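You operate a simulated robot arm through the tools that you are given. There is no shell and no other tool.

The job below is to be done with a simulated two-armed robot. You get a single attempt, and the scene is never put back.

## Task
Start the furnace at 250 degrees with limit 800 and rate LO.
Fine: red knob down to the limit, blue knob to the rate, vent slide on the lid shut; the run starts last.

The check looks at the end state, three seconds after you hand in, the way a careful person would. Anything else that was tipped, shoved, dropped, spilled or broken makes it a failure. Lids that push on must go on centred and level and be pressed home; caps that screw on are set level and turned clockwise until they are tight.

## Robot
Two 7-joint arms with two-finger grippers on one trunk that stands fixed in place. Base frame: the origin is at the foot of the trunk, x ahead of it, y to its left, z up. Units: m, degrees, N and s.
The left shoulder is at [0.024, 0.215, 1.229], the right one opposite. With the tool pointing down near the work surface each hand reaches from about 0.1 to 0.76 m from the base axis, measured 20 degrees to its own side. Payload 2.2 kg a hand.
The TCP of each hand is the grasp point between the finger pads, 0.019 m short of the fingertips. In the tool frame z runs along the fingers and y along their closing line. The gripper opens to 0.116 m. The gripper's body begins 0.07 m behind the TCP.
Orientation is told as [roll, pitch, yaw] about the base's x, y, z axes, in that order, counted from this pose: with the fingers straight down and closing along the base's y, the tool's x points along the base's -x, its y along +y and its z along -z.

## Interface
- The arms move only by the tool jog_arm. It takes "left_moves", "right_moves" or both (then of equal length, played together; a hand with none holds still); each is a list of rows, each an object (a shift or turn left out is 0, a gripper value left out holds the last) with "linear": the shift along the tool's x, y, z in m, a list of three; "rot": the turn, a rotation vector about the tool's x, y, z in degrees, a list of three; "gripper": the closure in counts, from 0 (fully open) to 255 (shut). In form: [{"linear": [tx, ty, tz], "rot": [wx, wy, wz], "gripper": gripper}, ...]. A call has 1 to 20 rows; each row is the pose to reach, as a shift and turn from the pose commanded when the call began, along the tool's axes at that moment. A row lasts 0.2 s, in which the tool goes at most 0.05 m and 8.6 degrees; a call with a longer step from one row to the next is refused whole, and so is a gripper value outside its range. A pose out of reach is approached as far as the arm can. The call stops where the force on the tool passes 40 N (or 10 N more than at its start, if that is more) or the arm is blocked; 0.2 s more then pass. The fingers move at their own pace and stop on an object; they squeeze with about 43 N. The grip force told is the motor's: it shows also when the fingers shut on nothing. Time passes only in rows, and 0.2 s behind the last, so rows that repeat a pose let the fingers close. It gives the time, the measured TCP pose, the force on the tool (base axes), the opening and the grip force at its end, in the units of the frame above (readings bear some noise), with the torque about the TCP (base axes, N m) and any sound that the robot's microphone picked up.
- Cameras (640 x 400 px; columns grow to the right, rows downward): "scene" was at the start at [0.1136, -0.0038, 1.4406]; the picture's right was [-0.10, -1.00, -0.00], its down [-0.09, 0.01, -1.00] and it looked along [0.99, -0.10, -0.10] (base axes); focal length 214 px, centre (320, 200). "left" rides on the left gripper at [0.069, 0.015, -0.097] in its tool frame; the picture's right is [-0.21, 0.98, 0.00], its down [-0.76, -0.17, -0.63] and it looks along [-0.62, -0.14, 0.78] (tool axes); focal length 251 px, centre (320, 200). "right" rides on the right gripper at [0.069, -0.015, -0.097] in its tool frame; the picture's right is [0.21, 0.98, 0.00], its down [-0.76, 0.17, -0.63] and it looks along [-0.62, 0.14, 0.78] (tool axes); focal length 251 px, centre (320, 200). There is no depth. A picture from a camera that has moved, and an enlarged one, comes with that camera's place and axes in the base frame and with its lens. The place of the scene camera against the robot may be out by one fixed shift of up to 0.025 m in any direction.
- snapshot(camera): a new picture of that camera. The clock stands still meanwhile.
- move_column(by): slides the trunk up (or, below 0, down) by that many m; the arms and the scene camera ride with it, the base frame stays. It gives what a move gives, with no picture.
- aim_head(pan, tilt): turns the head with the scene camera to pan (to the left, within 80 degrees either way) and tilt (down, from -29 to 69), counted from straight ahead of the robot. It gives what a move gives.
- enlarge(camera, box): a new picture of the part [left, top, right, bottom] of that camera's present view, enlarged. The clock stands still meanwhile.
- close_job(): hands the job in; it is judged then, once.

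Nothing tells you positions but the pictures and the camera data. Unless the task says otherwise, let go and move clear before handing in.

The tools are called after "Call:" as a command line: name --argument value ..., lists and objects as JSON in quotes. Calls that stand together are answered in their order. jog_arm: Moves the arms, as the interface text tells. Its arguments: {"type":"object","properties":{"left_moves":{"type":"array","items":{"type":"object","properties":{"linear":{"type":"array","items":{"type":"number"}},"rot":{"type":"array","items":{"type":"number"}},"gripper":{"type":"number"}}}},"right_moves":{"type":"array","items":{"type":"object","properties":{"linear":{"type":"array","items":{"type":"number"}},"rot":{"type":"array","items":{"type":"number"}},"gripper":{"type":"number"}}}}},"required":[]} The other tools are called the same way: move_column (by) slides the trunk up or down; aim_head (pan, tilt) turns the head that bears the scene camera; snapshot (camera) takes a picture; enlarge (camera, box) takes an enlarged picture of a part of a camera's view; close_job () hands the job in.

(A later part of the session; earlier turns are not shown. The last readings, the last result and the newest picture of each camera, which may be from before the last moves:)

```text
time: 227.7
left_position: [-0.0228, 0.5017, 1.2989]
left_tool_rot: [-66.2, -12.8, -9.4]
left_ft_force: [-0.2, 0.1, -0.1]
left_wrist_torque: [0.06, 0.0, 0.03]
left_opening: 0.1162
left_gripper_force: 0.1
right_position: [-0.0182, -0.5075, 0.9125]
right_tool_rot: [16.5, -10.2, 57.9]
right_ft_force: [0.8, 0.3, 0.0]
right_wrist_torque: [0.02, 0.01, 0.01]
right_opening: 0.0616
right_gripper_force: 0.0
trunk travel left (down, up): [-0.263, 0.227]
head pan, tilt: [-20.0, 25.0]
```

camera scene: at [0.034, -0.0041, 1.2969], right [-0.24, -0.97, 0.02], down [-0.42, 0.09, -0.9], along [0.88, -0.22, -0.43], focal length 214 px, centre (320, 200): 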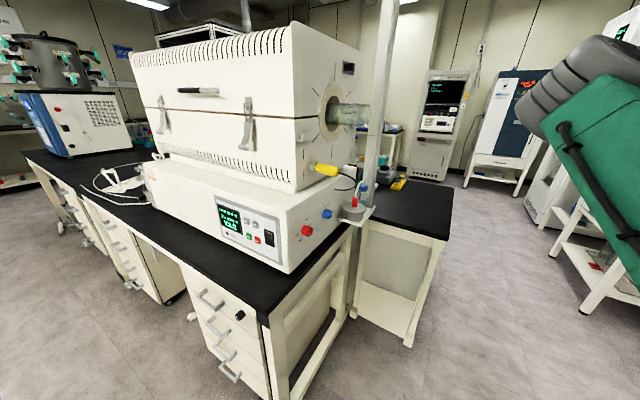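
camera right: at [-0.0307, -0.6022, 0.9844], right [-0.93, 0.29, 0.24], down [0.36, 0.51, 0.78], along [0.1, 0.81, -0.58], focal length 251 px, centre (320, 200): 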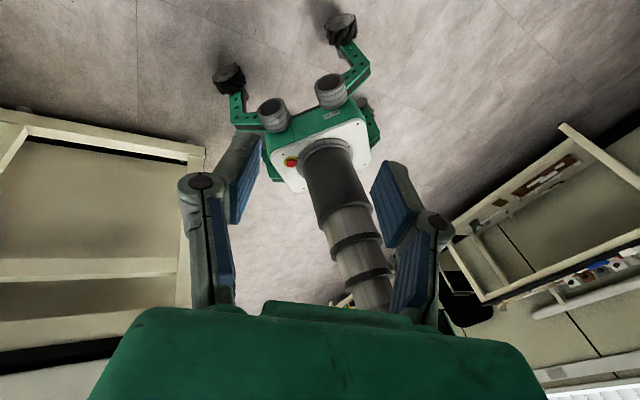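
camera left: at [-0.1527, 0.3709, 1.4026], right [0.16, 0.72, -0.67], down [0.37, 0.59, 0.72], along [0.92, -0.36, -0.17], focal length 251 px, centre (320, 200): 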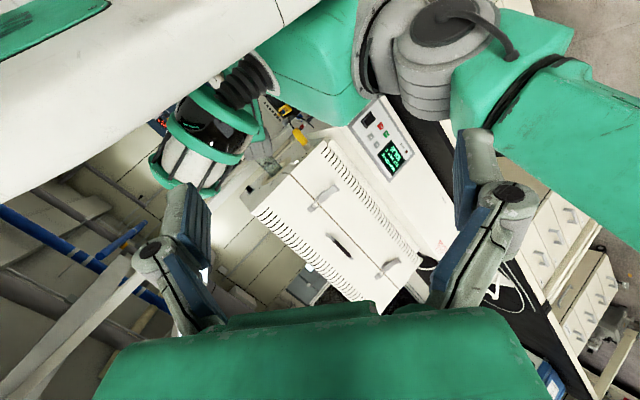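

The motion is now a small, slow sway of about ±3 cm. The column should move freely, so I'll lower it by 0.1 m.

Call:
move_column --by -0.1

Call:
aim_head --pan -20 --tilt 25

Call:
aim_head --pan -20 --tilt 25

Call:
aim_head --pan -20 --tilt 25

Call:
aim_head --pan -20 --tilt 25

Call:
aim_head --pan -20 --tilt 25

Call:
snapshot --camera "scene"

```text
time: 229.0
left_position: [-0.0229, 0.4459, 1.2187]
left_tool_rot: [-63.3, -12.3, -10.1]
left_ft_force: [-0.6, 0.1, 0.2]
left_wrist_torque: [0.01, 0.01, -0.04]
left_opening: 0.1158
left_gripper_force: 0.0
right_position: [-0.0192, -0.5453, 0.7899]
right_tool_rot: [17.9, -12.0, 57.4]
right_ft_force: [-0.7, 0.3, 0.4]
right_wrist_torque: [0.02, -0.04, -0.04]
right_opening: 0.0611
right_gripper_force: 0.1
trunk travel left (down, up): [-0.163, 0.327]
head pan, tilt: [-20.0, 25.0]
```

```text
time: 229.6
left_position: [-0.0226, 0.4432, 1.2175]
left_tool_rot: [-63.4, -12.4, -10.2]
left_ft_force: [0.8, 0.5, -0.4]
left_wrist_torque: [0.01, 0.02, -0.02]
left_opening: 0.1159
left_gripper_force: 0.1
right_position: [-0.0208, -0.5505, 0.7913]
right_tool_rot: [17.8, -11.9, 57.6]
right_ft_force: [0.0, -1.0, -0.6]
right_wrist_torque: [0.08, -0.01, 0.0]
right_opening: 0.0614
right_gripper_force: 0.0
trunk travel left (down, up): [-0.163, 0.327]
head pan, tilt: [-20.0, 25.0]
```

```text
time: 230.2
left_position: [-0.0238, 0.4851, 1.204]
left_tool_rot: [-65.5, -12.7, -9.6]
left_ft_force: [-0.5, -0.1, 0.0]
left_wrist_torque: [0.0, -0.01, -0.01]
left_opening: 0.1161
left_gripper_force: 0.0
right_position: [-0.0184, -0.5209, 0.8071]
right_tool_rot: [16.8, -10.6, 57.7]
right_ft_force: [0.7, 0.3, 0.0]
right_wrist_torque: [-0.04, 0.01, -0.01]
right_opening: 0.0613
right_gripper_force: 0.1
trunk travel left (down, up): [-0.163, 0.327]
head pan, tilt: [-20.0, 25.0]
```

```text
time: 230.8
left_position: [-0.0242, 0.4858, 1.2062]
left_tool_rot: [-65.4, -12.7, -9.6]
left_ft_force: [-0.1, 0.5, -0.1]
left_wrist_torque: [0.03, -0.03, 0.03]
left_opening: 0.116
left_gripper_force: 0.0
right_position: [-0.0192, -0.5197, 0.8047]
right_tool_rot: [17.0, -10.7, 57.6]
right_ft_force: [0.0, 0.6, 0.6]
right_wrist_torque: [-0.07, 0.0, 0.0]
right_opening: 0.0612
right_gripper_force: 0.0
trunk travel left (down, up): [-0.163, 0.327]
head pan, tilt: [-20.0, 25.0]
```

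```text
time: 231.4
left_position: [-0.0235, 0.4488, 1.2171]
left_tool_rot: [-63.6, -12.4, -10.0]
left_ft_force: [0.5, 0.3, -1.4]
left_wrist_torque: [0.0, 0.0, -0.01]
left_opening: 0.1159
left_gripper_force: 0.1
right_position: [-0.02, -0.5448, 0.7914]
right_tool_rot: [17.7, -11.9, 57.6]
right_ft_force: [-0.9, -0.3, -0.2]
right_wrist_torque: [0.01, 0.01, -0.01]
right_opening: 0.0614
right_gripper_force: 0.0
trunk travel left (down, up): [-0.163, 0.327]
head pan, tilt: [-20.0, 25.0]
```

```text
time: 232.0
left_position: [-0.0228, 0.4513, 1.2146]
left_tool_rot: [-63.8, -12.5, -10.0]
left_ft_force: [0.4, 0.6, 0.2]
left_wrist_torque: [0.02, 0.01, 0.0]
left_opening: 0.1158
left_gripper_force: 0.1
right_position: [-0.0198, -0.5435, 0.7938]
right_tool_rot: [17.7, -11.7, 57.6]
right_ft_force: [-1.2, -0.3, -0.9]
right_wrist_torque: [0.03, 0.01, 0.0]
right_opening: 0.0615
right_gripper_force: 0.1
trunk travel left (down, up): [-0.163, 0.327]
head pan, tilt: [-20.0, 25.0]
```

```text
taken
camera scene: at [0.0968, -0.0401, 1.1986], right [-0.35, -0.94, 0.0], down [-0.4, 0.15, -0.91], along [0.85, -0.31, -0.42], focal length 214 px, centre (320, 200)
```

scene: 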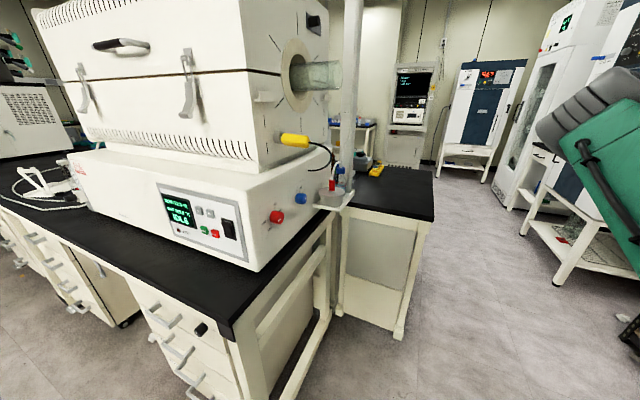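

That worked: the sway is down to about ±2 cm and fading, and the scene looks untouched. I'll wait a bit longer and then inspect everything closely.

Call:
aim_head --pan -20 --tilt 25

Call:
aim_head --pan -20 --tilt 25

Call:
aim_head --pan -20 --tilt 25

Call:
aim_head --pan -20 --tilt 25

Call:
aim_head --pan -20 --tilt 25

Call:
aim_head --pan -20 --tilt 25

Call:
aim_head --pan -20 --tilt 25

Call:
aim_head --pan -20 --tilt 25

Call:
enlarge --camera "scene" --box '[150, 130, 400, 290]'

Call:
enlarge --camera "scene" --box '[240, 0, 400, 100]'

Call:
enlarge --camera "scene" --box '[255, 160, 350, 240]'

```text
time: 232.6
left_position: [-0.0245, 0.4811, 1.2048]
left_tool_rot: [-65.4, -12.7, -9.5]
left_ft_force: [-0.8, 0.4, 0.2]
left_wrist_torque: [-0.02, 0.02, 0.02]
left_opening: 0.116
left_gripper_force: 0.0
right_position: [-0.0194, -0.5247, 0.8063]
right_tool_rot: [16.8, -10.7, 57.7]
right_ft_force: [0.6, 0.3, 0.0]
right_wrist_torque: [-0.01, 0.0, 0.04]
right_opening: 0.0613
right_gripper_force: 0.1
trunk travel left (down, up): [-0.163, 0.327]
head pan, tilt: [-20.0, 25.0]
```

```text
time: 233.2
left_position: [-0.0235, 0.4784, 1.2073]
left_tool_rot: [-65.0, -12.6, -9.7]
left_ft_force: [-0.4, 0.0, -0.2]
left_wrist_torque: [-0.05, 0.01, -0.01]
left_opening: 0.1157
left_gripper_force: 0.0
right_position: [-0.0194, -0.5248, 0.8025]
right_tool_rot: [17.2, -11.0, 57.5]
right_ft_force: [0.0, -0.4, -0.1]
right_wrist_torque: [-0.03, 0.0, 0.01]
right_opening: 0.0613
right_gripper_force: 0.1
trunk travel left (down, up): [-0.163, 0.327]
head pan, tilt: [-20.0, 25.0]
```

```text
time: 233.8
left_position: [-0.0231, 0.4533, 1.2163]
left_tool_rot: [-63.9, -12.5, -10.1]
left_ft_force: [-0.5, -0.3, -1.1]
left_wrist_torque: [0.0, 0.02, 0.0]
left_opening: 0.1159
left_gripper_force: 0.0
right_position: [-0.0197, -0.542, 0.7941]
right_tool_rot: [17.7, -11.7, 57.4]
right_ft_force: [0.1, -0.2, -0.7]
right_wrist_torque: [0.06, 0.01, -0.02]
right_opening: 0.0617
right_gripper_force: 0.0
trunk travel left (down, up): [-0.163, 0.327]
head pan, tilt: [-20.0, 25.0]
```

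```text
time: 234.4
left_position: [-0.0233, 0.4588, 1.2127]
left_tool_rot: [-64.2, -12.5, -9.9]
left_ft_force: [-0.7, -0.4, 0.5]
left_wrist_torque: [0.0, -0.02, -0.01]
left_opening: 0.1157
left_gripper_force: 0.1
right_position: [-0.0192, -0.539, 0.7979]
right_tool_rot: [17.4, -11.3, 57.6]
right_ft_force: [0.2, -0.8, -0.3]
right_wrist_torque: [0.01, -0.08, -0.02]
right_opening: 0.0616
right_gripper_force: 0.1
trunk travel left (down, up): [-0.163, 0.327]
head pan, tilt: [-20.0, 25.0]
```

```text
time: 235.0
left_position: [-0.024, 0.4765, 1.2068]
left_tool_rot: [-65.1, -12.6, -9.7]
left_ft_force: [-0.5, -0.9, 0.4]
left_wrist_torque: [-0.02, 0.03, 0.02]
left_opening: 0.1159
left_gripper_force: 0.0
right_position: [-0.0181, -0.5256, 0.8046]
right_tool_rot: [17.0, -10.8, 57.6]
right_ft_force: [-0.3, -0.4, -0.8]
right_wrist_torque: [-0.04, 0.01, 0.02]
right_opening: 0.0615
right_gripper_force: 0.1
trunk travel left (down, up): [-0.163, 0.327]
head pan, tilt: [-20.0, 25.0]
```

```text
time: 235.6
left_position: [-0.0236, 0.4705, 1.2106]
left_tool_rot: [-64.7, -12.6, -9.8]
left_ft_force: [-0.2, 0.5, 0.0]
left_wrist_torque: [0.01, -0.01, -0.03]
left_opening: 0.1159
left_gripper_force: 0.1
right_position: [-0.0179, -0.5304, 0.8002]
right_tool_rot: [17.3, -11.2, 57.6]
right_ft_force: [0.1, 0.6, 0.2]
right_wrist_torque: [-0.01, 0.02, 0.06]
right_opening: 0.0613
right_gripper_force: 0.1
trunk travel left (down, up): [-0.163, 0.327]
head pan, tilt: [-20.0, 25.0]
```

```text
time: 236.2
left_position: [-0.0234, 0.4591, 1.214]
left_tool_rot: [-64.1, -12.4, -9.9]
left_ft_force: [0.3, 0.2, 0.0]
left_wrist_torque: [0.0, 0.0, -0.01]
left_opening: 0.116
left_gripper_force: 0.0
right_position: [-0.0191, -0.5381, 0.7962]
right_tool_rot: [17.6, -11.5, 57.4]
right_ft_force: [0.3, 0.2, -0.6]
right_wrist_torque: [0.04, 0.01, -0.01]
right_opening: 0.0616
right_gripper_force: 0.0
trunk travel left (down, up): [-0.163, 0.327]
head pan, tilt: [-20.0, 25.0]
```

```text
time: 236.8
left_position: [-0.023, 0.4663, 1.2113]
left_tool_rot: [-64.5, -12.5, -9.9]
left_ft_force: [1.2, -0.6, 0.9]
left_wrist_torque: [0.02, -0.03, 0.02]
left_opening: 0.1159
left_gripper_force: 0.0
right_position: [-0.0191, -0.5343, 0.799]
right_tool_rot: [17.3, -11.2, 57.5]
right_ft_force: [0.5, -0.3, 0.6]
right_wrist_torque: [0.0, 0.03, 0.02]
right_opening: 0.0611
right_gripper_force: 0.2
trunk travel left (down, up): [-0.163, 0.327]
head pan, tilt: [-20.0, 25.0]
```

```text
2.50 times, centred on (275, 210) of scene
camera zoom: at [0.0968, -0.0331, 1.1987], right [-0.35, -0.94, 0.0], down [-0.4, 0.14, -0.91], along [0.85, -0.32, -0.42], focal length 536 px, centre (432, 175)
```

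zoom: 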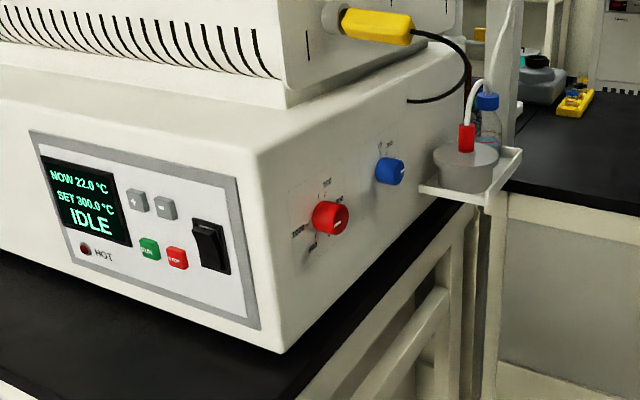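

```text
4.00 times, centred on (320, 50) of scene
camera zoom: at [0.0968, -0.0331, 1.1987], right [-0.35, -0.94, 0.0], down [-0.4, 0.14, -0.91], along [0.85, -0.32, -0.42], focal length 858 px, centre (320, 800)
```

zoom: 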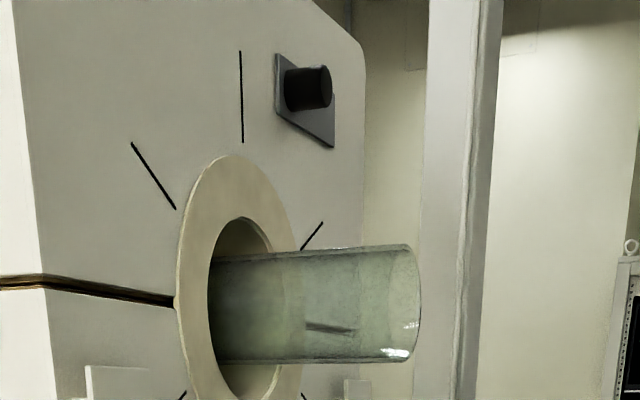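

```text
5.00 times, centred on (302, 200) of scene
camera zoom: at [0.0968, -0.0331, 1.1987], right [-0.35, -0.94, 0.0], down [-0.4, 0.14, -0.91], along [0.85, -0.32, -0.42], focal length 1072 px, centre (408, 200)
```

zoom: 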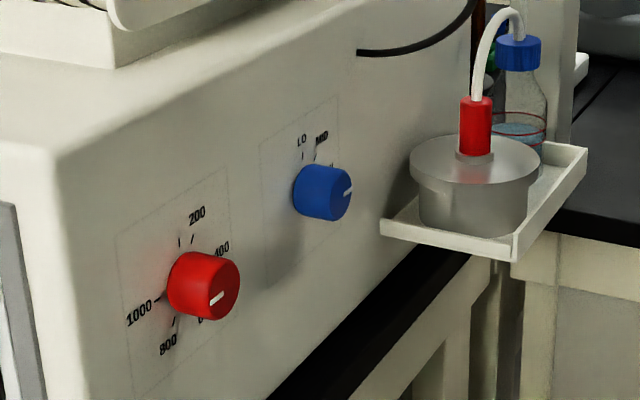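

All is calm, and the inspection shows everything intact: vent at the shut end, tube, plug, cable, flask and both knobs unchanged, panel still IDLE at SET 300. From here I'll keep the column low, move slowly and check sway often. First I'll bring the right hand gently forward from beside the body.

Call:
jog_arm --right_moves '[{"linear": [-0.014, -0.01, -0.011]}, {"linear": [-0.028, -0.02, -0.023]}, {"linear": [-0.043, -0.03, -0.034]}, {"linear": [-0.057, -0.04, -0.045]}, {"linear": [-0.071, -0.05, -0.056]}, {"linear": [-0.085, -0.06, -0.068]}, {"linear": [-0.099, -0.07, -0.079]}, {"linear": [-0.113, -0.08, -0.09]}, {"linear": [-0.127, -0.09, -0.101]}, {"linear": [-0.142, -0.1, -0.113]}, {"linear": [-0.142, -0.1, -0.113]}]'

Call:
snapshot --camera "scene"

```text
time: 239.2
left_position: [-0.0229, 0.4672, 1.2102]
left_tool_rot: [-64.6, -12.6, -9.8]
left_ft_force: [-0.9, -0.1, 0.6]
left_wrist_torque: [0.0, 0.0, 0.0]
left_opening: 0.116
left_gripper_force: 0.1
right_position: [0.1575, -0.4966, 0.9038]
right_tool_rot: [17.3, -11.2, 57.7]
right_ft_force: [-1.4, 0.0, -0.2]
right_wrist_torque: [0.02, 0.0, -0.04]
right_opening: 0.0613
right_gripper_force: 0.1
trunk travel left (down, up): [-0.163, 0.327]
head pan, tilt: [-20.0, 25.0]
```

```text
taken
camera scene: at [0.0975, -0.032, 1.1986], right [-0.35, -0.94, 0.0], down [-0.4, 0.14, -0.91], along [0.85, -0.32, -0.42], focal length 214 px, centre (320, 200)
```

scene: 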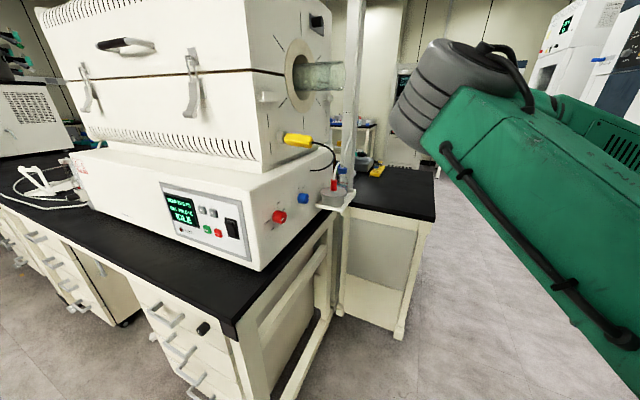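

The hand moved smoothly with no sway at all. I'll continue forward slowly while turning the tool to point straight down.

Call:
jog_arm --right_moves '[{"linear": [-0.016, -0.01, -0.013], "rot": [1.7, 1.1, 1.3]}, {"linear": [-0.033, -0.02, -0.026], "rot": [3.5, 2.2, 2.5]}, {"linear": [-0.049, -0.03, -0.04], "rot": [5.2, 3.4, 3.8]}, {"linear": [-0.066, -0.04, -0.053], "rot": [6.9, 4.5, 5.1]}, {"linear": [-0.082, -0.05, -0.066], "rot": [8.7, 5.6, 6.4]}, {"linear": [-0.098, -0.06, -0.079], "rot": [10.4, 6.7, 7.6]}, {"linear": [-0.115, -0.07, -0.092], "rot": [12.1, 7.8, 8.9]}, {"linear": [-0.131, -0.08, -0.106], "rot": [13.8, 9, 10.2]}, {"linear": [-0.148, -0.09, -0.119], "rot": [15.6, 10.1, 11.4]}, {"linear": [-0.164, -0.1, -0.132], "rot": [17.3, 11.2, 12.7]}, {"linear": [-0.164, -0.1, -0.132], "rot": [17.3, 11.2, 12.7]}]'

Call:
snapshot --camera "scene"

```text
time: 241.6
left_position: [-0.0238, 0.4677, 1.2115]
left_tool_rot: [-64.6, -12.6, -9.8]
left_ft_force: [-0.5, 0.0, -0.1]
left_wrist_torque: [0.0, 0.0, 0.0]
left_opening: 0.1161
left_gripper_force: 0.1
right_position: [0.3456, -0.4499, 1.0286]
right_tool_rot: [1.3, 1.4, 46.5]
right_ft_force: [0.7, 0.3, 0.3]
right_wrist_torque: [0.04, -0.01, -0.01]
right_opening: 0.0614
right_gripper_force: 0.0
trunk travel left (down, up): [-0.163, 0.327]
head pan, tilt: [-20.0, 25.0]
```

```text
taken
camera scene: at [0.0973, -0.0324, 1.1986], right [-0.35, -0.94, 0.0], down [-0.4, 0.14, -0.91], along [0.85, -0.32, -0.42], focal length 214 px, centre (320, 200)
```

scene: 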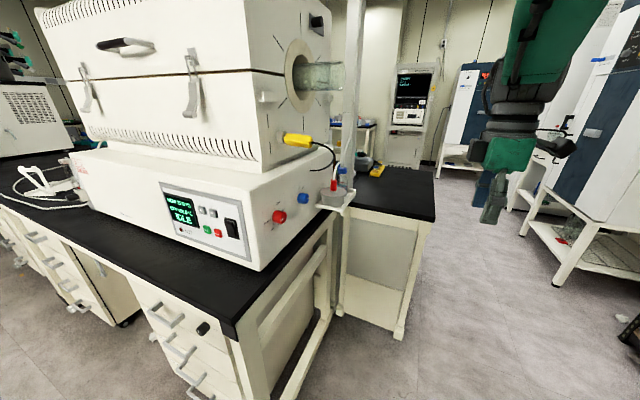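

Steady, and the forearm now hangs straight down over the hand. I'll move slowly across to stand in front of the red knob, still high, then check for sway.

Call:
jog_arm --right_moves '[{"linear": [-0.0234, 0.0044, -0.002], "rot": [0.1, -0.1, 0.1]}, {"linear": [-0.0468, 0.0088, -0.003], "rot": [0.2, -0.2, 0.2]}, {"linear": [-0.0702, 0.0132, -0.005], "rot": [0.3, -0.3, 0.4]}, {"linear": [-0.0937, 0.0177, -0.007], "rot": [0.4, -0.5, 0.5]}, {"linear": [-0.1171, 0.0221, -0.008], "rot": [0.5, -0.6, 0.6]}, {"linear": [-0.1405, 0.0265, -0.01], "rot": [0.6, -0.7, 0.7]}, {"linear": [-0.1639, 0.0309, -0.012], "rot": [0.8, -0.8, 0.9]}, {"linear": [-0.1873, 0.0353, -0.013], "rot": [0.9, -0.9, 1]}, {"linear": [-0.2107, 0.0397, -0.015], "rot": [1, -1, 1.1]}, {"linear": [-0.2342, 0.0442, -0.017], "rot": [1.1, -1.2, 1.2]}, {"linear": [-0.2576, 0.0486, -0.018], "rot": [1.2, -1.3, 1.4]}, {"linear": [-0.281, 0.053, -0.02], "rot": [1.3, -1.4, 1.5]}, {"linear": [-0.281, 0.053, -0.02], "rot": [1.3, -1.4, 1.5]}]'

Call:
aim_head --pan -20 --tilt 25

Call:
aim_head --pan -20 --tilt 25

Call:
snapshot --camera "scene"

Call:
snapshot --camera "right"

```text
time: 244.4
left_position: [-0.0227, 0.4672, 1.2105]
left_tool_rot: [-64.6, -12.6, -9.7]
left_ft_force: [0.3, 0.3, -0.5]
left_wrist_torque: [0.02, 0.0, 0.01]
left_opening: 0.1161
left_gripper_force: 0.1
right_position: [0.5013, -0.2096, 1.047]
right_tool_rot: [0.0, -0.7, 45.0]
right_ft_force: [0.6, -0.2, 0.2]
right_wrist_torque: [0.05, -0.03, -0.04]
right_opening: 0.0616
right_gripper_force: 0.1
trunk travel left (down, up): [-0.163, 0.327]
head pan, tilt: [-20.0, 25.0]
```

```text
time: 245.0
left_position: [-0.0235, 0.4675, 1.2108]
left_tool_rot: [-64.6, -12.6, -9.9]
left_ft_force: [0.0, 0.4, -0.6]
left_wrist_torque: [0.01, -0.02, -0.01]
left_opening: 0.1162
left_gripper_force: 0.0
right_position: [0.5032, -0.2126, 1.0472]
right_tool_rot: [0.1, -0.6, 44.7]
right_ft_force: [-1.0, -0.5, 0.1]
right_wrist_torque: [-0.01, 0.01, 0.0]
right_opening: 0.0613
right_gripper_force: 0.0
trunk travel left (down, up): [-0.163, 0.327]
head pan, tilt: [-20.0, 25.0]
```

```text
time: 245.6
left_position: [-0.0238, 0.4673, 1.2102]
left_tool_rot: [-64.6, -12.6, -9.8]
left_ft_force: [-0.6, -0.6, -0.4]
left_wrist_torque: [0.0, -0.01, -0.01]
left_opening: 0.1158
left_gripper_force: 0.1
right_position: [0.5031, -0.2134, 1.0455]
right_tool_rot: [0.3, -0.5, 44.7]
right_ft_force: [0.5, -1.0, 0.1]
right_wrist_torque: [0.02, -0.01, -0.01]
right_opening: 0.0617
right_gripper_force: 0.2
trunk travel left (down, up): [-0.163, 0.327]
head pan, tilt: [-20.0, 25.0]
```

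```text
taken
camera scene: at [0.0975, -0.0341, 1.2027], right [-0.38, -0.93, 0.0], down [-0.36, 0.14, -0.92], along [0.86, -0.35, -0.38], focal length 214 px, centre (320, 200)
```

scene: 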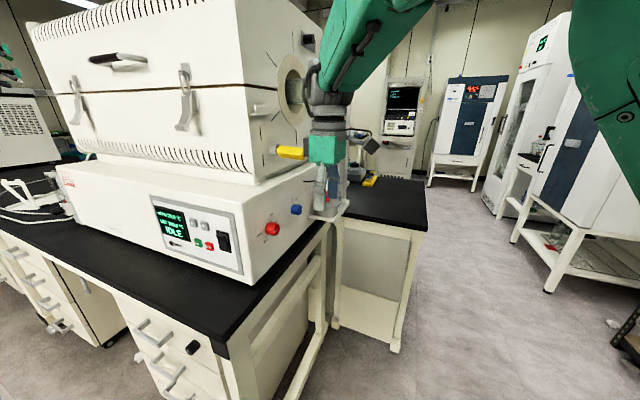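

```text
taken
camera right: at [0.4647, -0.2721, 1.1403], right [-0.84, 0.54, 0.0], down [0.42, 0.64, 0.64], along [0.35, 0.54, -0.77], focal length 251 px, centre (320, 200)
```

right: 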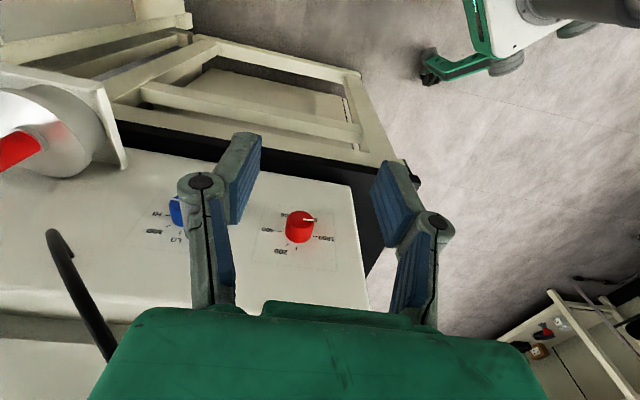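

No sway at all: the readings hold still to a millimetre. I'll now slowly pitch the hand up to 45° at this spot.

Call:
jog_arm --right_moves '[{"rot": [0, -5, 0]}, {"rot": [0, -10, 0]}, {"rot": [0, -15, 0]}, {"rot": [0, -20, 0]}, {"rot": [0, -25, 0]}, {"rot": [0, -30, 0]}, {"rot": [0, -35, 0]}, {"rot": [0, -40, 0]}, {"rot": [0, -45, 0]}, {"rot": [0, -45, 0]}]'

Call:
aim_head --pan -20 --tilt 25

Call:
aim_head --pan -20 --tilt 25

Call:
snapshot --camera "scene"

Call:
snapshot --camera "right"

```text
time: 247.8
left_position: [-0.0238, 0.4669, 1.2111]
left_tool_rot: [-64.7, -12.5, -9.8]
left_ft_force: [0.6, -1.2, -1.3]
left_wrist_torque: [-0.02, -0.04, 0.0]
left_opening: 0.1157
left_gripper_force: 0.1
right_position: [0.5014, -0.207, 1.0428]
right_tool_rot: [-1.0, -44.6, 46.1]
right_ft_force: [0.6, 0.2, -0.2]
right_wrist_torque: [0.0, 0.0, 0.0]
right_opening: 0.0614
right_gripper_force: 0.0
trunk travel left (down, up): [-0.163, 0.327]
head pan, tilt: [-20.0, 25.0]
```

```text
time: 248.4
left_position: [-0.0238, 0.4674, 1.2111]
left_tool_rot: [-64.7, -12.7, -9.9]
left_ft_force: [0.3, 0.1, 0.5]
left_wrist_torque: [0.0, -0.06, 0.01]
left_opening: 0.1158
left_gripper_force: 0.0
right_position: [0.5016, -0.2083, 1.0426]
right_tool_rot: [-0.7, -44.5, 45.9]
right_ft_force: [0.7, 0.0, -0.4]
right_wrist_torque: [0.01, -0.03, 0.01]
right_opening: 0.0616
right_gripper_force: 0.1
trunk travel left (down, up): [-0.163, 0.327]
head pan, tilt: [-20.0, 25.0]
```

```text
time: 249.0
left_position: [-0.0224, 0.4672, 1.21]
left_tool_rot: [-64.6, -12.7, -9.9]
left_ft_force: [0.1, 0.0, 1.1]
left_wrist_torque: [0.0, 0.0, -0.01]
left_opening: 0.116
left_gripper_force: 0.2
right_position: [0.5006, -0.2078, 1.0416]
right_tool_rot: [-0.8, -44.5, 45.8]
right_ft_force: [0.0, 0.1, 0.6]
right_wrist_torque: [0.01, -0.02, 0.03]
right_opening: 0.0617
right_gripper_force: 0.2
trunk travel left (down, up): [-0.163, 0.327]
head pan, tilt: [-20.0, 25.0]
```

```text
taken
camera scene: at [0.0975, -0.0317, 1.1986], right [-0.35, -0.94, 0.0], down [-0.4, 0.14, -0.91], along [0.85, -0.32, -0.42], focal length 214 px, centre (320, 200)
```

scene: 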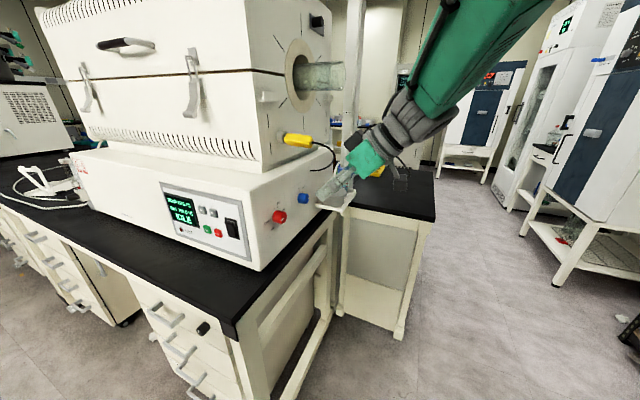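

```text
taken
camera right: at [0.4298, -0.3, 1.0621], right [-0.8, 0.58, -0.16], down [-0.06, 0.19, 0.98], along [0.6, 0.79, -0.12], focal length 251 px, centre (320, 200)
```

right: 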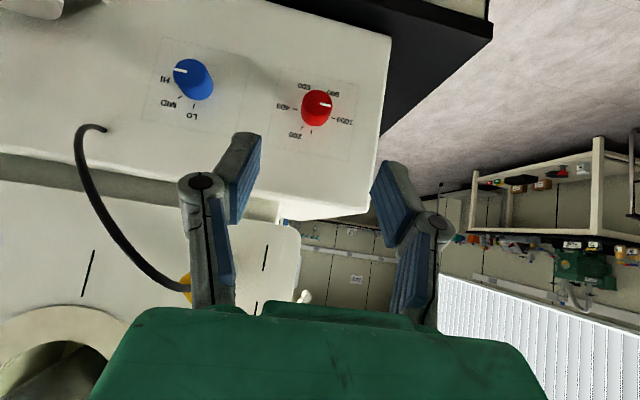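

Still perfectly steady. I'll pitch a further 30° so the hand points almost level at the panel.

Call:
jog_arm --right_moves '[{"rot": [0, -5, 0]}, {"rot": [0, -10, 0]}, {"rot": [0, -15, 0]}, {"rot": [0, -20, 0]}, {"rot": [0, -25, 0]}, {"rot": [0, -30, 0]}, {"rot": [0, -30, 0]}]'

Call:
aim_head --pan -20 --tilt 25

Call:
aim_head --pan -20 --tilt 25

Call:
snapshot --camera "scene"

Call:
snapshot --camera "right"

```text
time: 250.6
left_position: [-0.0219, 0.4682, 1.2117]
left_tool_rot: [-64.5, -12.5, -9.8]
left_ft_force: [0.0, -0.8, 0.2]
left_wrist_torque: [-0.02, 0.03, -0.02]
left_opening: 0.1161
left_gripper_force: 0.0
right_position: [0.5015, -0.2077, 1.0423]
right_tool_rot: [-2.2, -74.6, 47.5]
right_ft_force: [-0.2, -0.8, 0.5]
right_wrist_torque: [0.03, 0.02, 0.01]
right_opening: 0.061
right_gripper_force: 0.0
trunk travel left (down, up): [-0.163, 0.327]
head pan, tilt: [-20.0, 25.0]
```

```text
time: 251.2
left_position: [-0.0239, 0.467, 1.2107]
left_tool_rot: [-64.6, -12.7, -9.8]
left_ft_force: [-0.4, 0.4, 0.0]
left_wrist_torque: [-0.01, 0.02, 0.01]
left_opening: 0.1157
left_gripper_force: 0.1
right_position: [0.5012, -0.2072, 1.043]
right_tool_rot: [-2.2, -74.5, 47.5]
right_ft_force: [-0.7, 0.8, -0.6]
right_wrist_torque: [0.03, 0.03, 0.04]
right_opening: 0.0613
right_gripper_force: 0.0
trunk travel left (down, up): [-0.163, 0.327]
head pan, tilt: [-20.0, 25.0]
```

```text
time: 251.8
left_position: [-0.0231, 0.4674, 1.2103]
left_tool_rot: [-64.6, -12.6, -9.9]
left_ft_force: [-0.1, 0.3, -0.3]
left_wrist_torque: [0.01, 0.02, -0.04]
left_opening: 0.1161
left_gripper_force: 0.0
right_position: [0.5007, -0.2076, 1.0422]
right_tool_rot: [-2.1, -74.4, 47.4]
right_ft_force: [0.4, 0.0, 0.1]
right_wrist_torque: [0.02, 0.03, -0.05]
right_opening: 0.0616
right_gripper_force: 0.1
trunk travel left (down, up): [-0.163, 0.327]
head pan, tilt: [-20.0, 25.0]
```

```text
taken
camera scene: at [0.0975, -0.0323, 1.1986], right [-0.35, -0.94, 0.0], down [-0.4, 0.14, -0.91], along [0.85, -0.32, -0.42], focal length 214 px, centre (320, 200)
```

scene: 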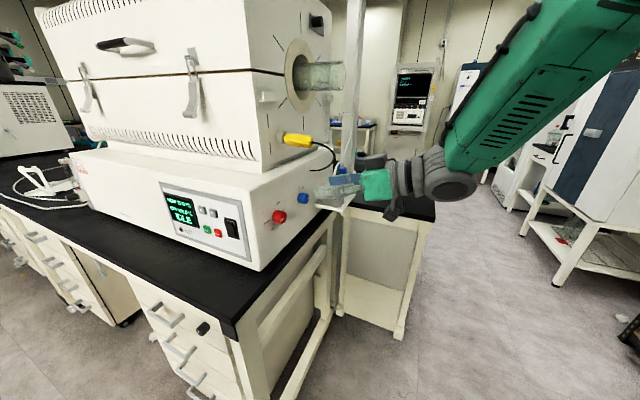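

```text
taken
camera right: at [0.4343, -0.2962, 1.0009], right [-0.73, 0.64, -0.22], down [-0.41, -0.17, 0.9], along [0.54, 0.75, 0.39], focal length 251 px, centre (320, 200)
```

right: 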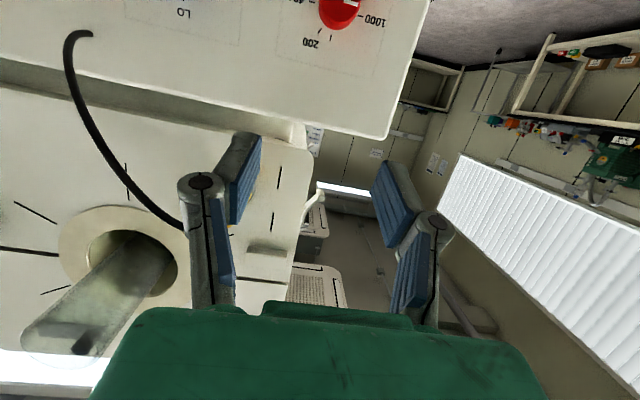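

Steady again. I'll take the last 15° so the hand is aligned with the knob's axis.

Call:
jog_arm --right_moves '[{"rot": [0, -5, 0]}, {"rot": [0, -10, 0]}, {"rot": [0, -15, 0]}, {"rot": [0, -15, 0]}]'

Call:
aim_head --pan -20 --tilt 25

Call:
snapshot --camera "right"

```text
time: 252.8
left_position: [-0.0238, 0.4668, 1.2119]
left_tool_rot: [-64.5, -12.6, -9.8]
left_ft_force: [0.1, 0.7, 0.4]
left_wrist_torque: [-0.01, 0.04, -0.02]
left_opening: 0.1157
left_gripper_force: 0.0
right_position: [0.5007, -0.2075, 1.0411]
right_tool_rot: [-54.1, -89.5, 99.5]
right_ft_force: [-0.1, -1.2, -0.1]
right_wrist_torque: [0.02, 0.01, -0.02]
right_opening: 0.0613
right_gripper_force: 0.0
trunk travel left (down, up): [-0.163, 0.327]
head pan, tilt: [-20.0, 25.0]
```

```text
time: 253.4
left_position: [-0.0229, 0.4687, 1.2111]
left_tool_rot: [-64.6, -12.6, -9.8]
left_ft_force: [0.3, 0.3, -0.2]
left_wrist_torque: [-0.01, -0.02, -0.04]
left_opening: 0.1163
left_gripper_force: 0.0
right_position: [0.5018, -0.2061, 1.0414]
right_tool_rot: [-49.8, -89.2, 95.0]
right_ft_force: [-0.4, -0.2, -0.3]
right_wrist_torque: [-0.01, -0.05, 0.01]
right_opening: 0.0614
right_gripper_force: 0.0
trunk travel left (down, up): [-0.163, 0.327]
head pan, tilt: [-20.0, 25.0]
```

```text
taken
camera right: at [0.4448, -0.2865, 0.9734], right [-0.69, 0.68, -0.22], down [-0.56, -0.32, 0.76], along [0.45, 0.65, 0.61], focal length 251 px, centre (320, 200)
```

right: 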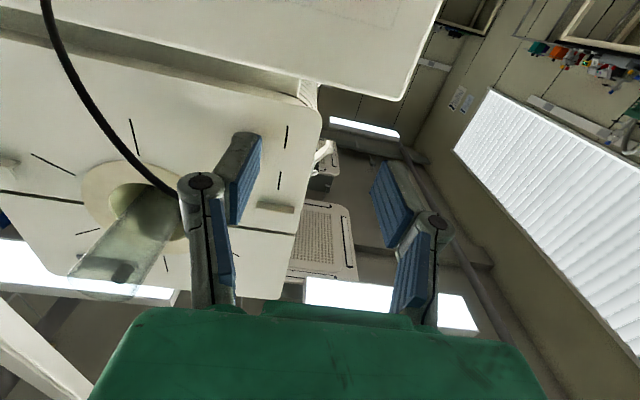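

The hand is now level and aligned with the knob axis, with no warnings. I'll descend to the knob's height, staying 14 cm off the panel, and then roll +30° ready for the turn.

Call:
jog_arm --right_moves '[{"linear": [0.02, -0.0006, 0]}, {"linear": [0.04, -0.0012, 0]}, {"linear": [0.06, -0.0018, 0]}, {"linear": [0.08, -0.0024, 0]}, {"linear": [0.1, -0.003, 0]}, {"linear": [0.109, -0.0034, 0]}, {"linear": [0.109, -0.0034, 0]}]'

Call:
jog_arm --right_moves '[{"rot": [0, 0, 5]}, {"rot": [0, 0, 10]}, {"rot": [0, 0, 15]}, {"rot": [0, 0, 20]}, {"rot": [0, 0, 25]}, {"rot": [0, 0, 30]}, {"rot": [0, 0, 30]}]'

Call:
snapshot --camera "right"

Call:
snapshot --camera "scene"

```text
time: 255.0
left_position: [-0.0236, 0.4675, 1.2112]
left_tool_rot: [-64.6, -12.6, -9.7]
left_ft_force: [0.5, -0.9, 1.2]
left_wrist_torque: [0.02, -0.02, 0.0]
left_opening: 0.116
left_gripper_force: 0.1
right_position: [0.5028, -0.211, 0.9333]
right_tool_rot: [-50.1, -89.3, 95.5]
right_ft_force: [0.4, 0.0, -0.1]
right_wrist_torque: [-0.02, 0.0, 0.0]
right_opening: 0.0612
right_gripper_force: 0.1
trunk travel left (down, up): [-0.163, 0.327]
head pan, tilt: [-20.0, 25.0]
```

```text
time: 256.6
left_position: [-0.0228, 0.4663, 1.2105]
left_tool_rot: [-64.6, -12.6, -9.8]
left_ft_force: [-0.2, -0.7, -0.3]
left_wrist_torque: [0.02, 0.03, -0.03]
left_opening: 0.1158
left_gripper_force: 0.1
right_position: [0.5027, -0.2114, 0.9328]
right_tool_rot: [89.2, -60.5, -43.8]
right_ft_force: [0.4, -0.7, 0.2]
right_wrist_torque: [-0.04, -0.01, -0.03]
right_opening: 0.0613
right_gripper_force: 0.0
trunk travel left (down, up): [-0.163, 0.327]
head pan, tilt: [-20.0, 25.0]
```

```text
taken
camera right: at [0.4206, -0.2648, 0.8654], right [-0.68, 0.67, 0.29], down [-0.28, -0.61, 0.75], along [0.68, 0.42, 0.6], focal length 251 px, centre (320, 200)
```

right: 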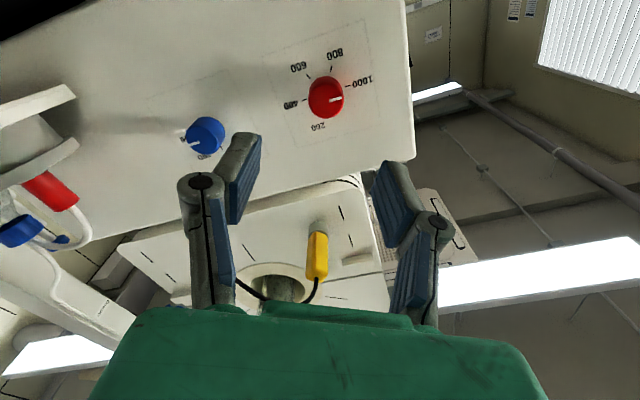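

```text
taken
camera scene: at [0.0979, -0.0333, 1.1985], right [-0.35, -0.94, 0.0], down [-0.4, 0.15, -0.91], along [0.85, -0.32, -0.42], focal length 214 px, centre (320, 200)
```

scene: 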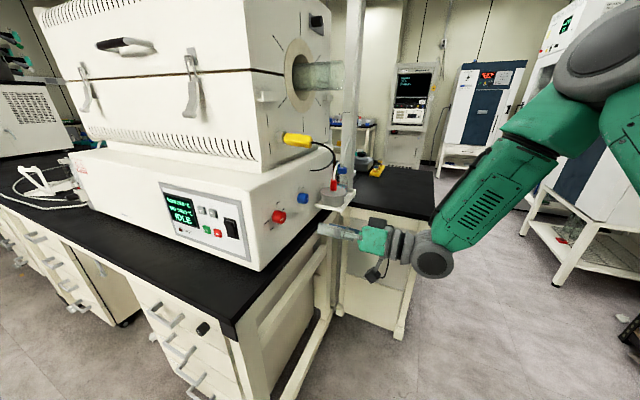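

Everything is as planned and the red knob is in view straight ahead. I'll enlarge to measure its exact offset before going in.

Call:
enlarge --camera "right" --box '[270, 40, 390, 115]'

```text
5.33 times, centred on (330, 78) of right
camera zoom: at [0.4206, -0.2648, 0.8654], right [-0.68, 0.67, 0.29], down [-0.28, -0.61, 0.75], along [0.68, 0.42, 0.6], focal length 1341 px, centre (267, 853)
```

zoom: 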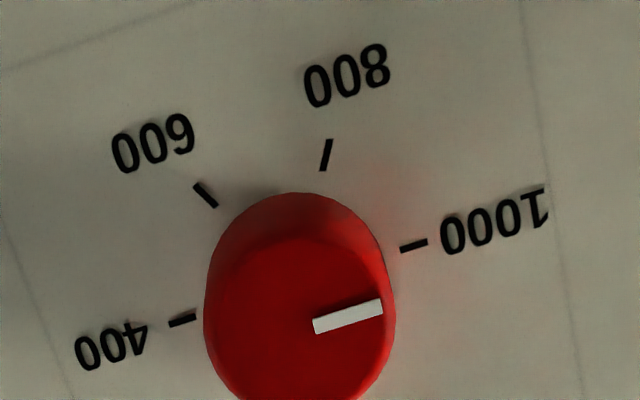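

The knob axis lies about 4 mm left of and 5 mm above my line. I'll correct that and advance 12.5 cm with the gripper open around the knob.

Call:
jog_arm --right_moves '[{"linear": [-0.0012, 0.003, 0.025]}, {"linear": [-0.0023, 0.0059, 0.05]}, {"linear": [-0.0023, 0.0059, 0.075]}, {"linear": [-0.0023, 0.0059, 0.095]}, {"linear": [-0.0023, 0.0059, 0.11]}, {"linear": [-0.0023, 0.0059, 0.118]}, {"linear": [-0.0023, 0.0059, 0.125]}, {"linear": [-0.0023, 0.0059, 0.125]}]'

Call:
snapshot --camera "right"

Call:
enlarge --camera "scene" --box '[240, 170, 400, 270]'

```text
time: 258.4
left_position: [-0.0228, 0.4666, 1.2113]
left_tool_rot: [-64.6, -12.6, -9.8]
left_ft_force: [-0.3, 0.8, 0.1]
left_wrist_torque: [0.02, 0.02, 0.0]
left_opening: 0.116
left_gripper_force: 0.2
right_position: [0.5874, -0.1194, 0.9354]
right_tool_rot: [89.1, -60.5, -44.0]
right_ft_force: [0.2, 0.4, -0.4]
right_wrist_torque: [0.04, 0.03, 0.0]
right_opening: 0.0614
right_gripper_force: 0.0
trunk travel left (down, up): [-0.163, 0.327]
head pan, tilt: [-20.0, 25.0]
```

```text
taken
camera right: at [0.5055, -0.1725, 0.8685], right [-0.68, 0.67, 0.29], down [-0.28, -0.61, 0.75], along [0.68, 0.42, 0.6], focal length 251 px, centre (320, 200)
```

right: 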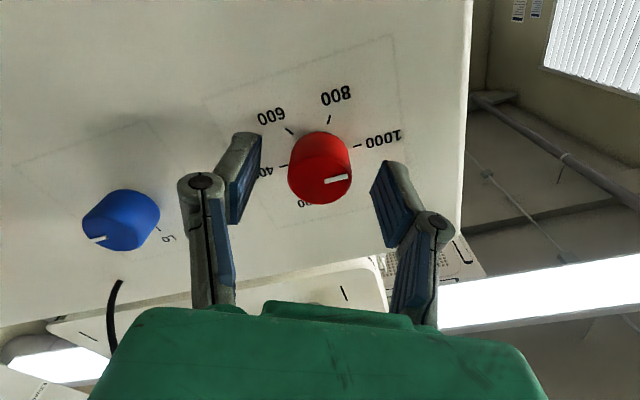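

```text
4.00 times, centred on (320, 220) of scene
camera zoom: at [0.0983, -0.0327, 1.1985], right [-0.35, -0.94, 0.0], down [-0.4, 0.14, -0.91], along [0.85, -0.32, -0.42], focal length 858 px, centre (320, 120)
```

zoom: 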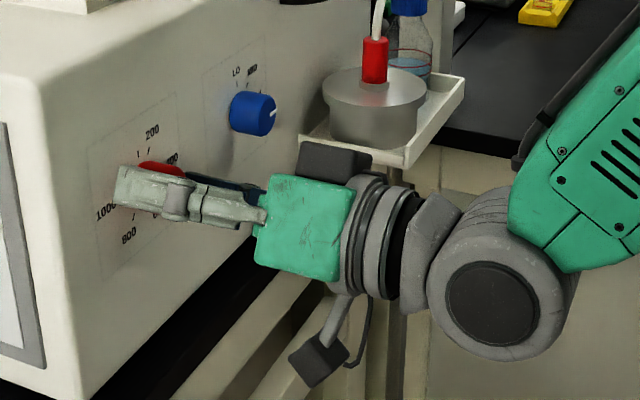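

The knob sits centred between the pads, with its face about level with the grasp point, so the pads already cover most of its length. I'll shift 4 mm to centre it and close.

Call:
jog_arm --right_moves '[{"linear": [0.004, 0.001, 0.002]}, {"linear": [0.004, 0.001, 0.002], "gripper": 160}, {"linear": [0.004, 0.001, 0.002], "gripper": 200}, {"linear": [0.004, 0.001, 0.002], "gripper": 255}, {"linear": [0.004, 0.001, 0.002], "gripper": 255}, {"linear": [0.004, 0.001, 0.002], "gripper": 255}]'

Call:
snapshot --camera "right"

Call:
enlarge --camera "right" --box '[240, 60, 420, 220]'

```text
time: 259.8
left_position: [-0.0224, 0.4668, 1.2106]
left_tool_rot: [-64.7, -12.5, -9.7]
left_ft_force: [0.8, -0.6, 0.4]
left_wrist_torque: [0.0, -0.03, -0.01]
left_opening: 0.1161
left_gripper_force: 0.1
right_position: [0.5875, -0.1169, 0.9329]
right_tool_rot: [89.0, -60.5, -43.9]
right_ft_force: [7.3, -3.4, -1.8]
right_wrist_torque: [0.14, -0.08, -0.54]
right_opening: 0.0328
right_gripper_force: 45.5
trunk travel left (down, up): [-0.163, 0.327]
head pan, tilt: [-20.0, 25.0]
```

```text
taken
camera right: at [0.5057, -0.1699, 0.8653], right [-0.68, 0.67, 0.29], down [-0.28, -0.61, 0.75], along [0.68, 0.42, 0.6], focal length 251 px, centre (320, 200)
```

right: 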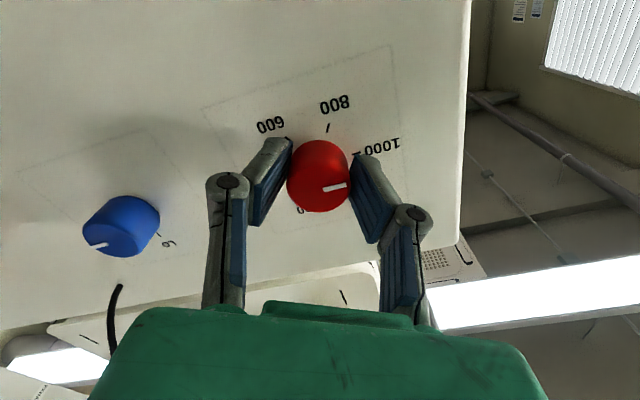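

```text
2.50 times, centred on (330, 140) of right
camera zoom: at [0.5057, -0.1699, 0.8653], right [-0.68, 0.67, 0.29], down [-0.28, -0.61, 0.75], along [0.68, 0.42, 0.6], focal length 629 px, centre (295, 350)
```

zoom: 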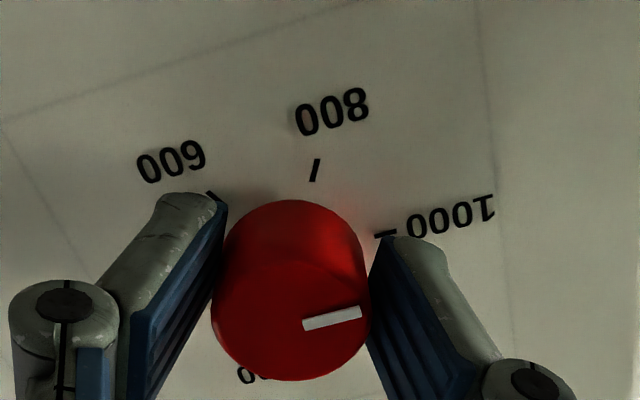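

The knob is gripped at 33 mm with low side load. I'll turn it 60° counter-clockwise, 5° per step.

Call:
jog_arm --right_moves '[{"rot": [0, 0, -5]}, {"rot": [0, 0, -10]}, {"rot": [0, 0, -15]}, {"rot": [0, 0, -20]}, {"rot": [0, 0, -25]}, {"rot": [0, 0, -30]}, {"rot": [0, 0, -35]}, {"rot": [0, 0, -40]}, {"rot": [0, 0, -45]}, {"rot": [0, 0, -50]}, {"rot": [0, 0, -55]}, {"rot": [0, 0, -60]}, {"rot": [0, 0, -60]}, {"rot": [0, 0, -60]}]'

Call:
enlarge --camera "right" --box '[220, 60, 420, 240]'

Call:
snapshot --camera "scene"

```text
time: 262.8
left_position: [-0.0214, 0.4647, 1.2127]
left_tool_rot: [-64.5, -12.5, -9.9]
left_ft_force: [0.7, -0.4, -0.6]
left_wrist_torque: [-0.01, 0.01, 0.01]
left_opening: 0.116
left_gripper_force: 0.1
right_position: [0.59, -0.1189, 0.9326]
right_tool_rot: [-89.2, -59.6, 134.5]
right_ft_force: [18.2, -15.8, -1.8]
right_wrist_torque: [-0.24, 0.29, -0.56]
right_opening: 0.0325
right_gripper_force: 44.9
trunk travel left (down, up): [-0.163, 0.327]
head pan, tilt: [-20.0, 25.0]
```

```text
2.22 times, centred on (320, 150) of right
camera zoom: at [0.5567, -0.2203, 0.8809], right [-0.52, 0.51, -0.68], down [-0.82, -0.07, 0.57], along [0.24, 0.85, 0.46], focal length 559 px, centre (320, 311)
```

zoom: 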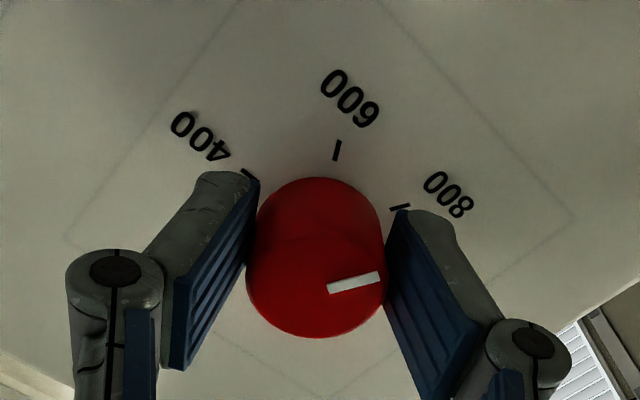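

```text
taken
camera scene: at [0.1019, -0.0371, 1.198], right [-0.35, -0.94, 0.0], down [-0.4, 0.15, -0.9], along [0.85, -0.31, -0.43], focal length 214 px, centre (320, 200)
```

scene: 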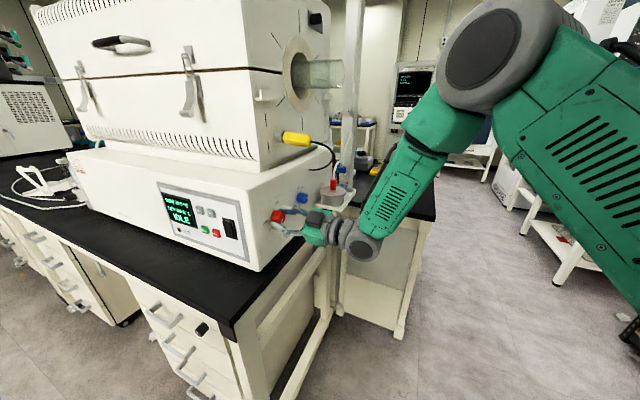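

The knob turned with the hand, and 800 now sits where 1000 was relative to the pointer. I'll open, back straight out and check the setting.

Call:
jog_arm --right_moves '[{"gripper": 200}, {"gripper": 150}, {"gripper": 120}, {"gripper": 120}]'

Call:
jog_arm --right_moves '[{"linear": [0, 0, -0.015]}, {"linear": [0, 0, -0.035]}, {"linear": [0, 0, -0.06]}, {"linear": [0, 0, -0.085]}, {"linear": [0, 0, -0.11]}, {"linear": [0, 0, -0.12]}, {"linear": [0, 0, -0.12]}]'

Call:
snapshot --camera "right"

Call:
enlarge --camera "right" --box '[240, 20, 400, 130]'

```text
time: 263.8
left_position: [-0.023, 0.4646, 1.2114]
left_tool_rot: [-64.4, -12.5, -9.8]
left_ft_force: [-0.2, -0.4, 0.1]
left_wrist_torque: [0.02, -0.01, 0.01]
left_opening: 0.116
left_gripper_force: 0.0
right_position: [0.5888, -0.1193, 0.9341]
right_tool_rot: [-89.2, -59.6, 134.7]
right_ft_force: [0.3, -0.5, 0.0]
right_wrist_torque: [0.02, 0.02, 0.06]
right_opening: 0.0616
right_gripper_force: 0.2
trunk travel left (down, up): [-0.163, 0.327]
head pan, tilt: [-20.0, 25.0]
```

```text
time: 265.4
left_position: [-0.0232, 0.4675, 1.2105]
left_tool_rot: [-64.6, -12.6, -9.9]
left_ft_force: [1.2, -0.5, -0.2]
left_wrist_torque: [0.0, 0.01, -0.01]
left_opening: 0.1157
left_gripper_force: 0.1
right_position: [0.5033, -0.2, 0.9341]
right_tool_rot: [-89.2, -59.5, 134.5]
right_ft_force: [-0.2, 0.1, 0.0]
right_wrist_torque: [-0.01, 0.02, 0.01]
right_opening: 0.0618
right_gripper_force: 0.1
trunk travel left (down, up): [-0.163, 0.327]
head pan, tilt: [-20.0, 25.0]
```

```text
taken
camera right: at [0.47, -0.3027, 0.8831], right [-0.52, 0.51, -0.68], down [-0.82, -0.08, 0.57], along [0.24, 0.86, 0.46], focal length 251 px, centre (320, 200)
```

right: 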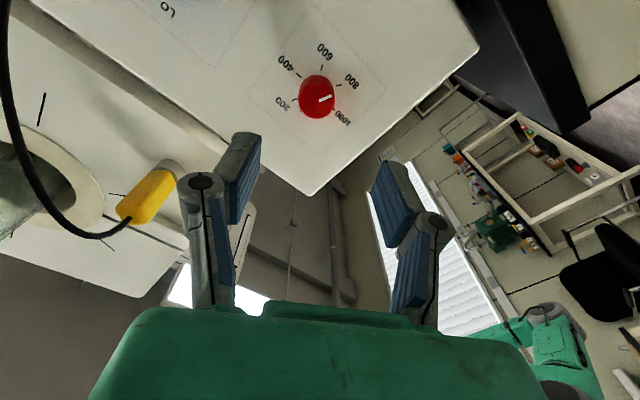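

```text
3.64 times, centred on (320, 75) of right
camera zoom: at [0.47, -0.3027, 0.8831], right [-0.52, 0.51, -0.68], down [-0.82, -0.08, 0.57], along [0.24, 0.86, 0.46], focal length 914 px, centre (320, 654)
```

zoom: 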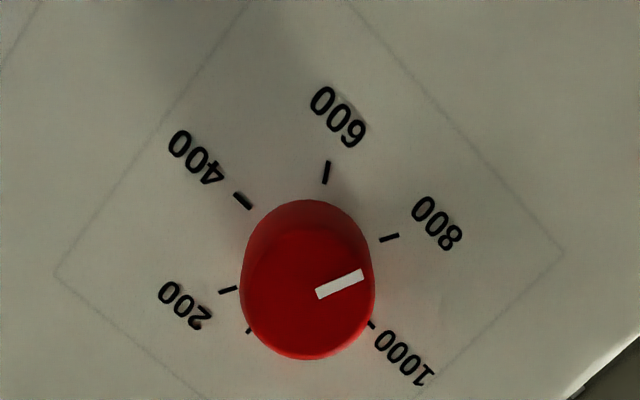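

The pointer is close to 800 but may be a few degrees past it. I'll zoom in further to measure.

Call:
enlarge --camera "right" --box '[288, 56, 352, 126]'

```text
5.71 times, centred on (320, 91) of right
camera zoom: at [0.47, -0.3027, 0.8831], right [-0.52, 0.51, -0.68], down [-0.82, -0.08, 0.57], along [0.24, 0.86, 0.46], focal length 1437 px, centre (320, 823)
```

zoom: 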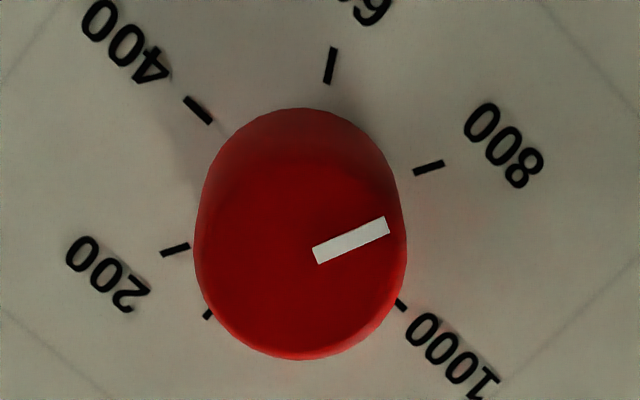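

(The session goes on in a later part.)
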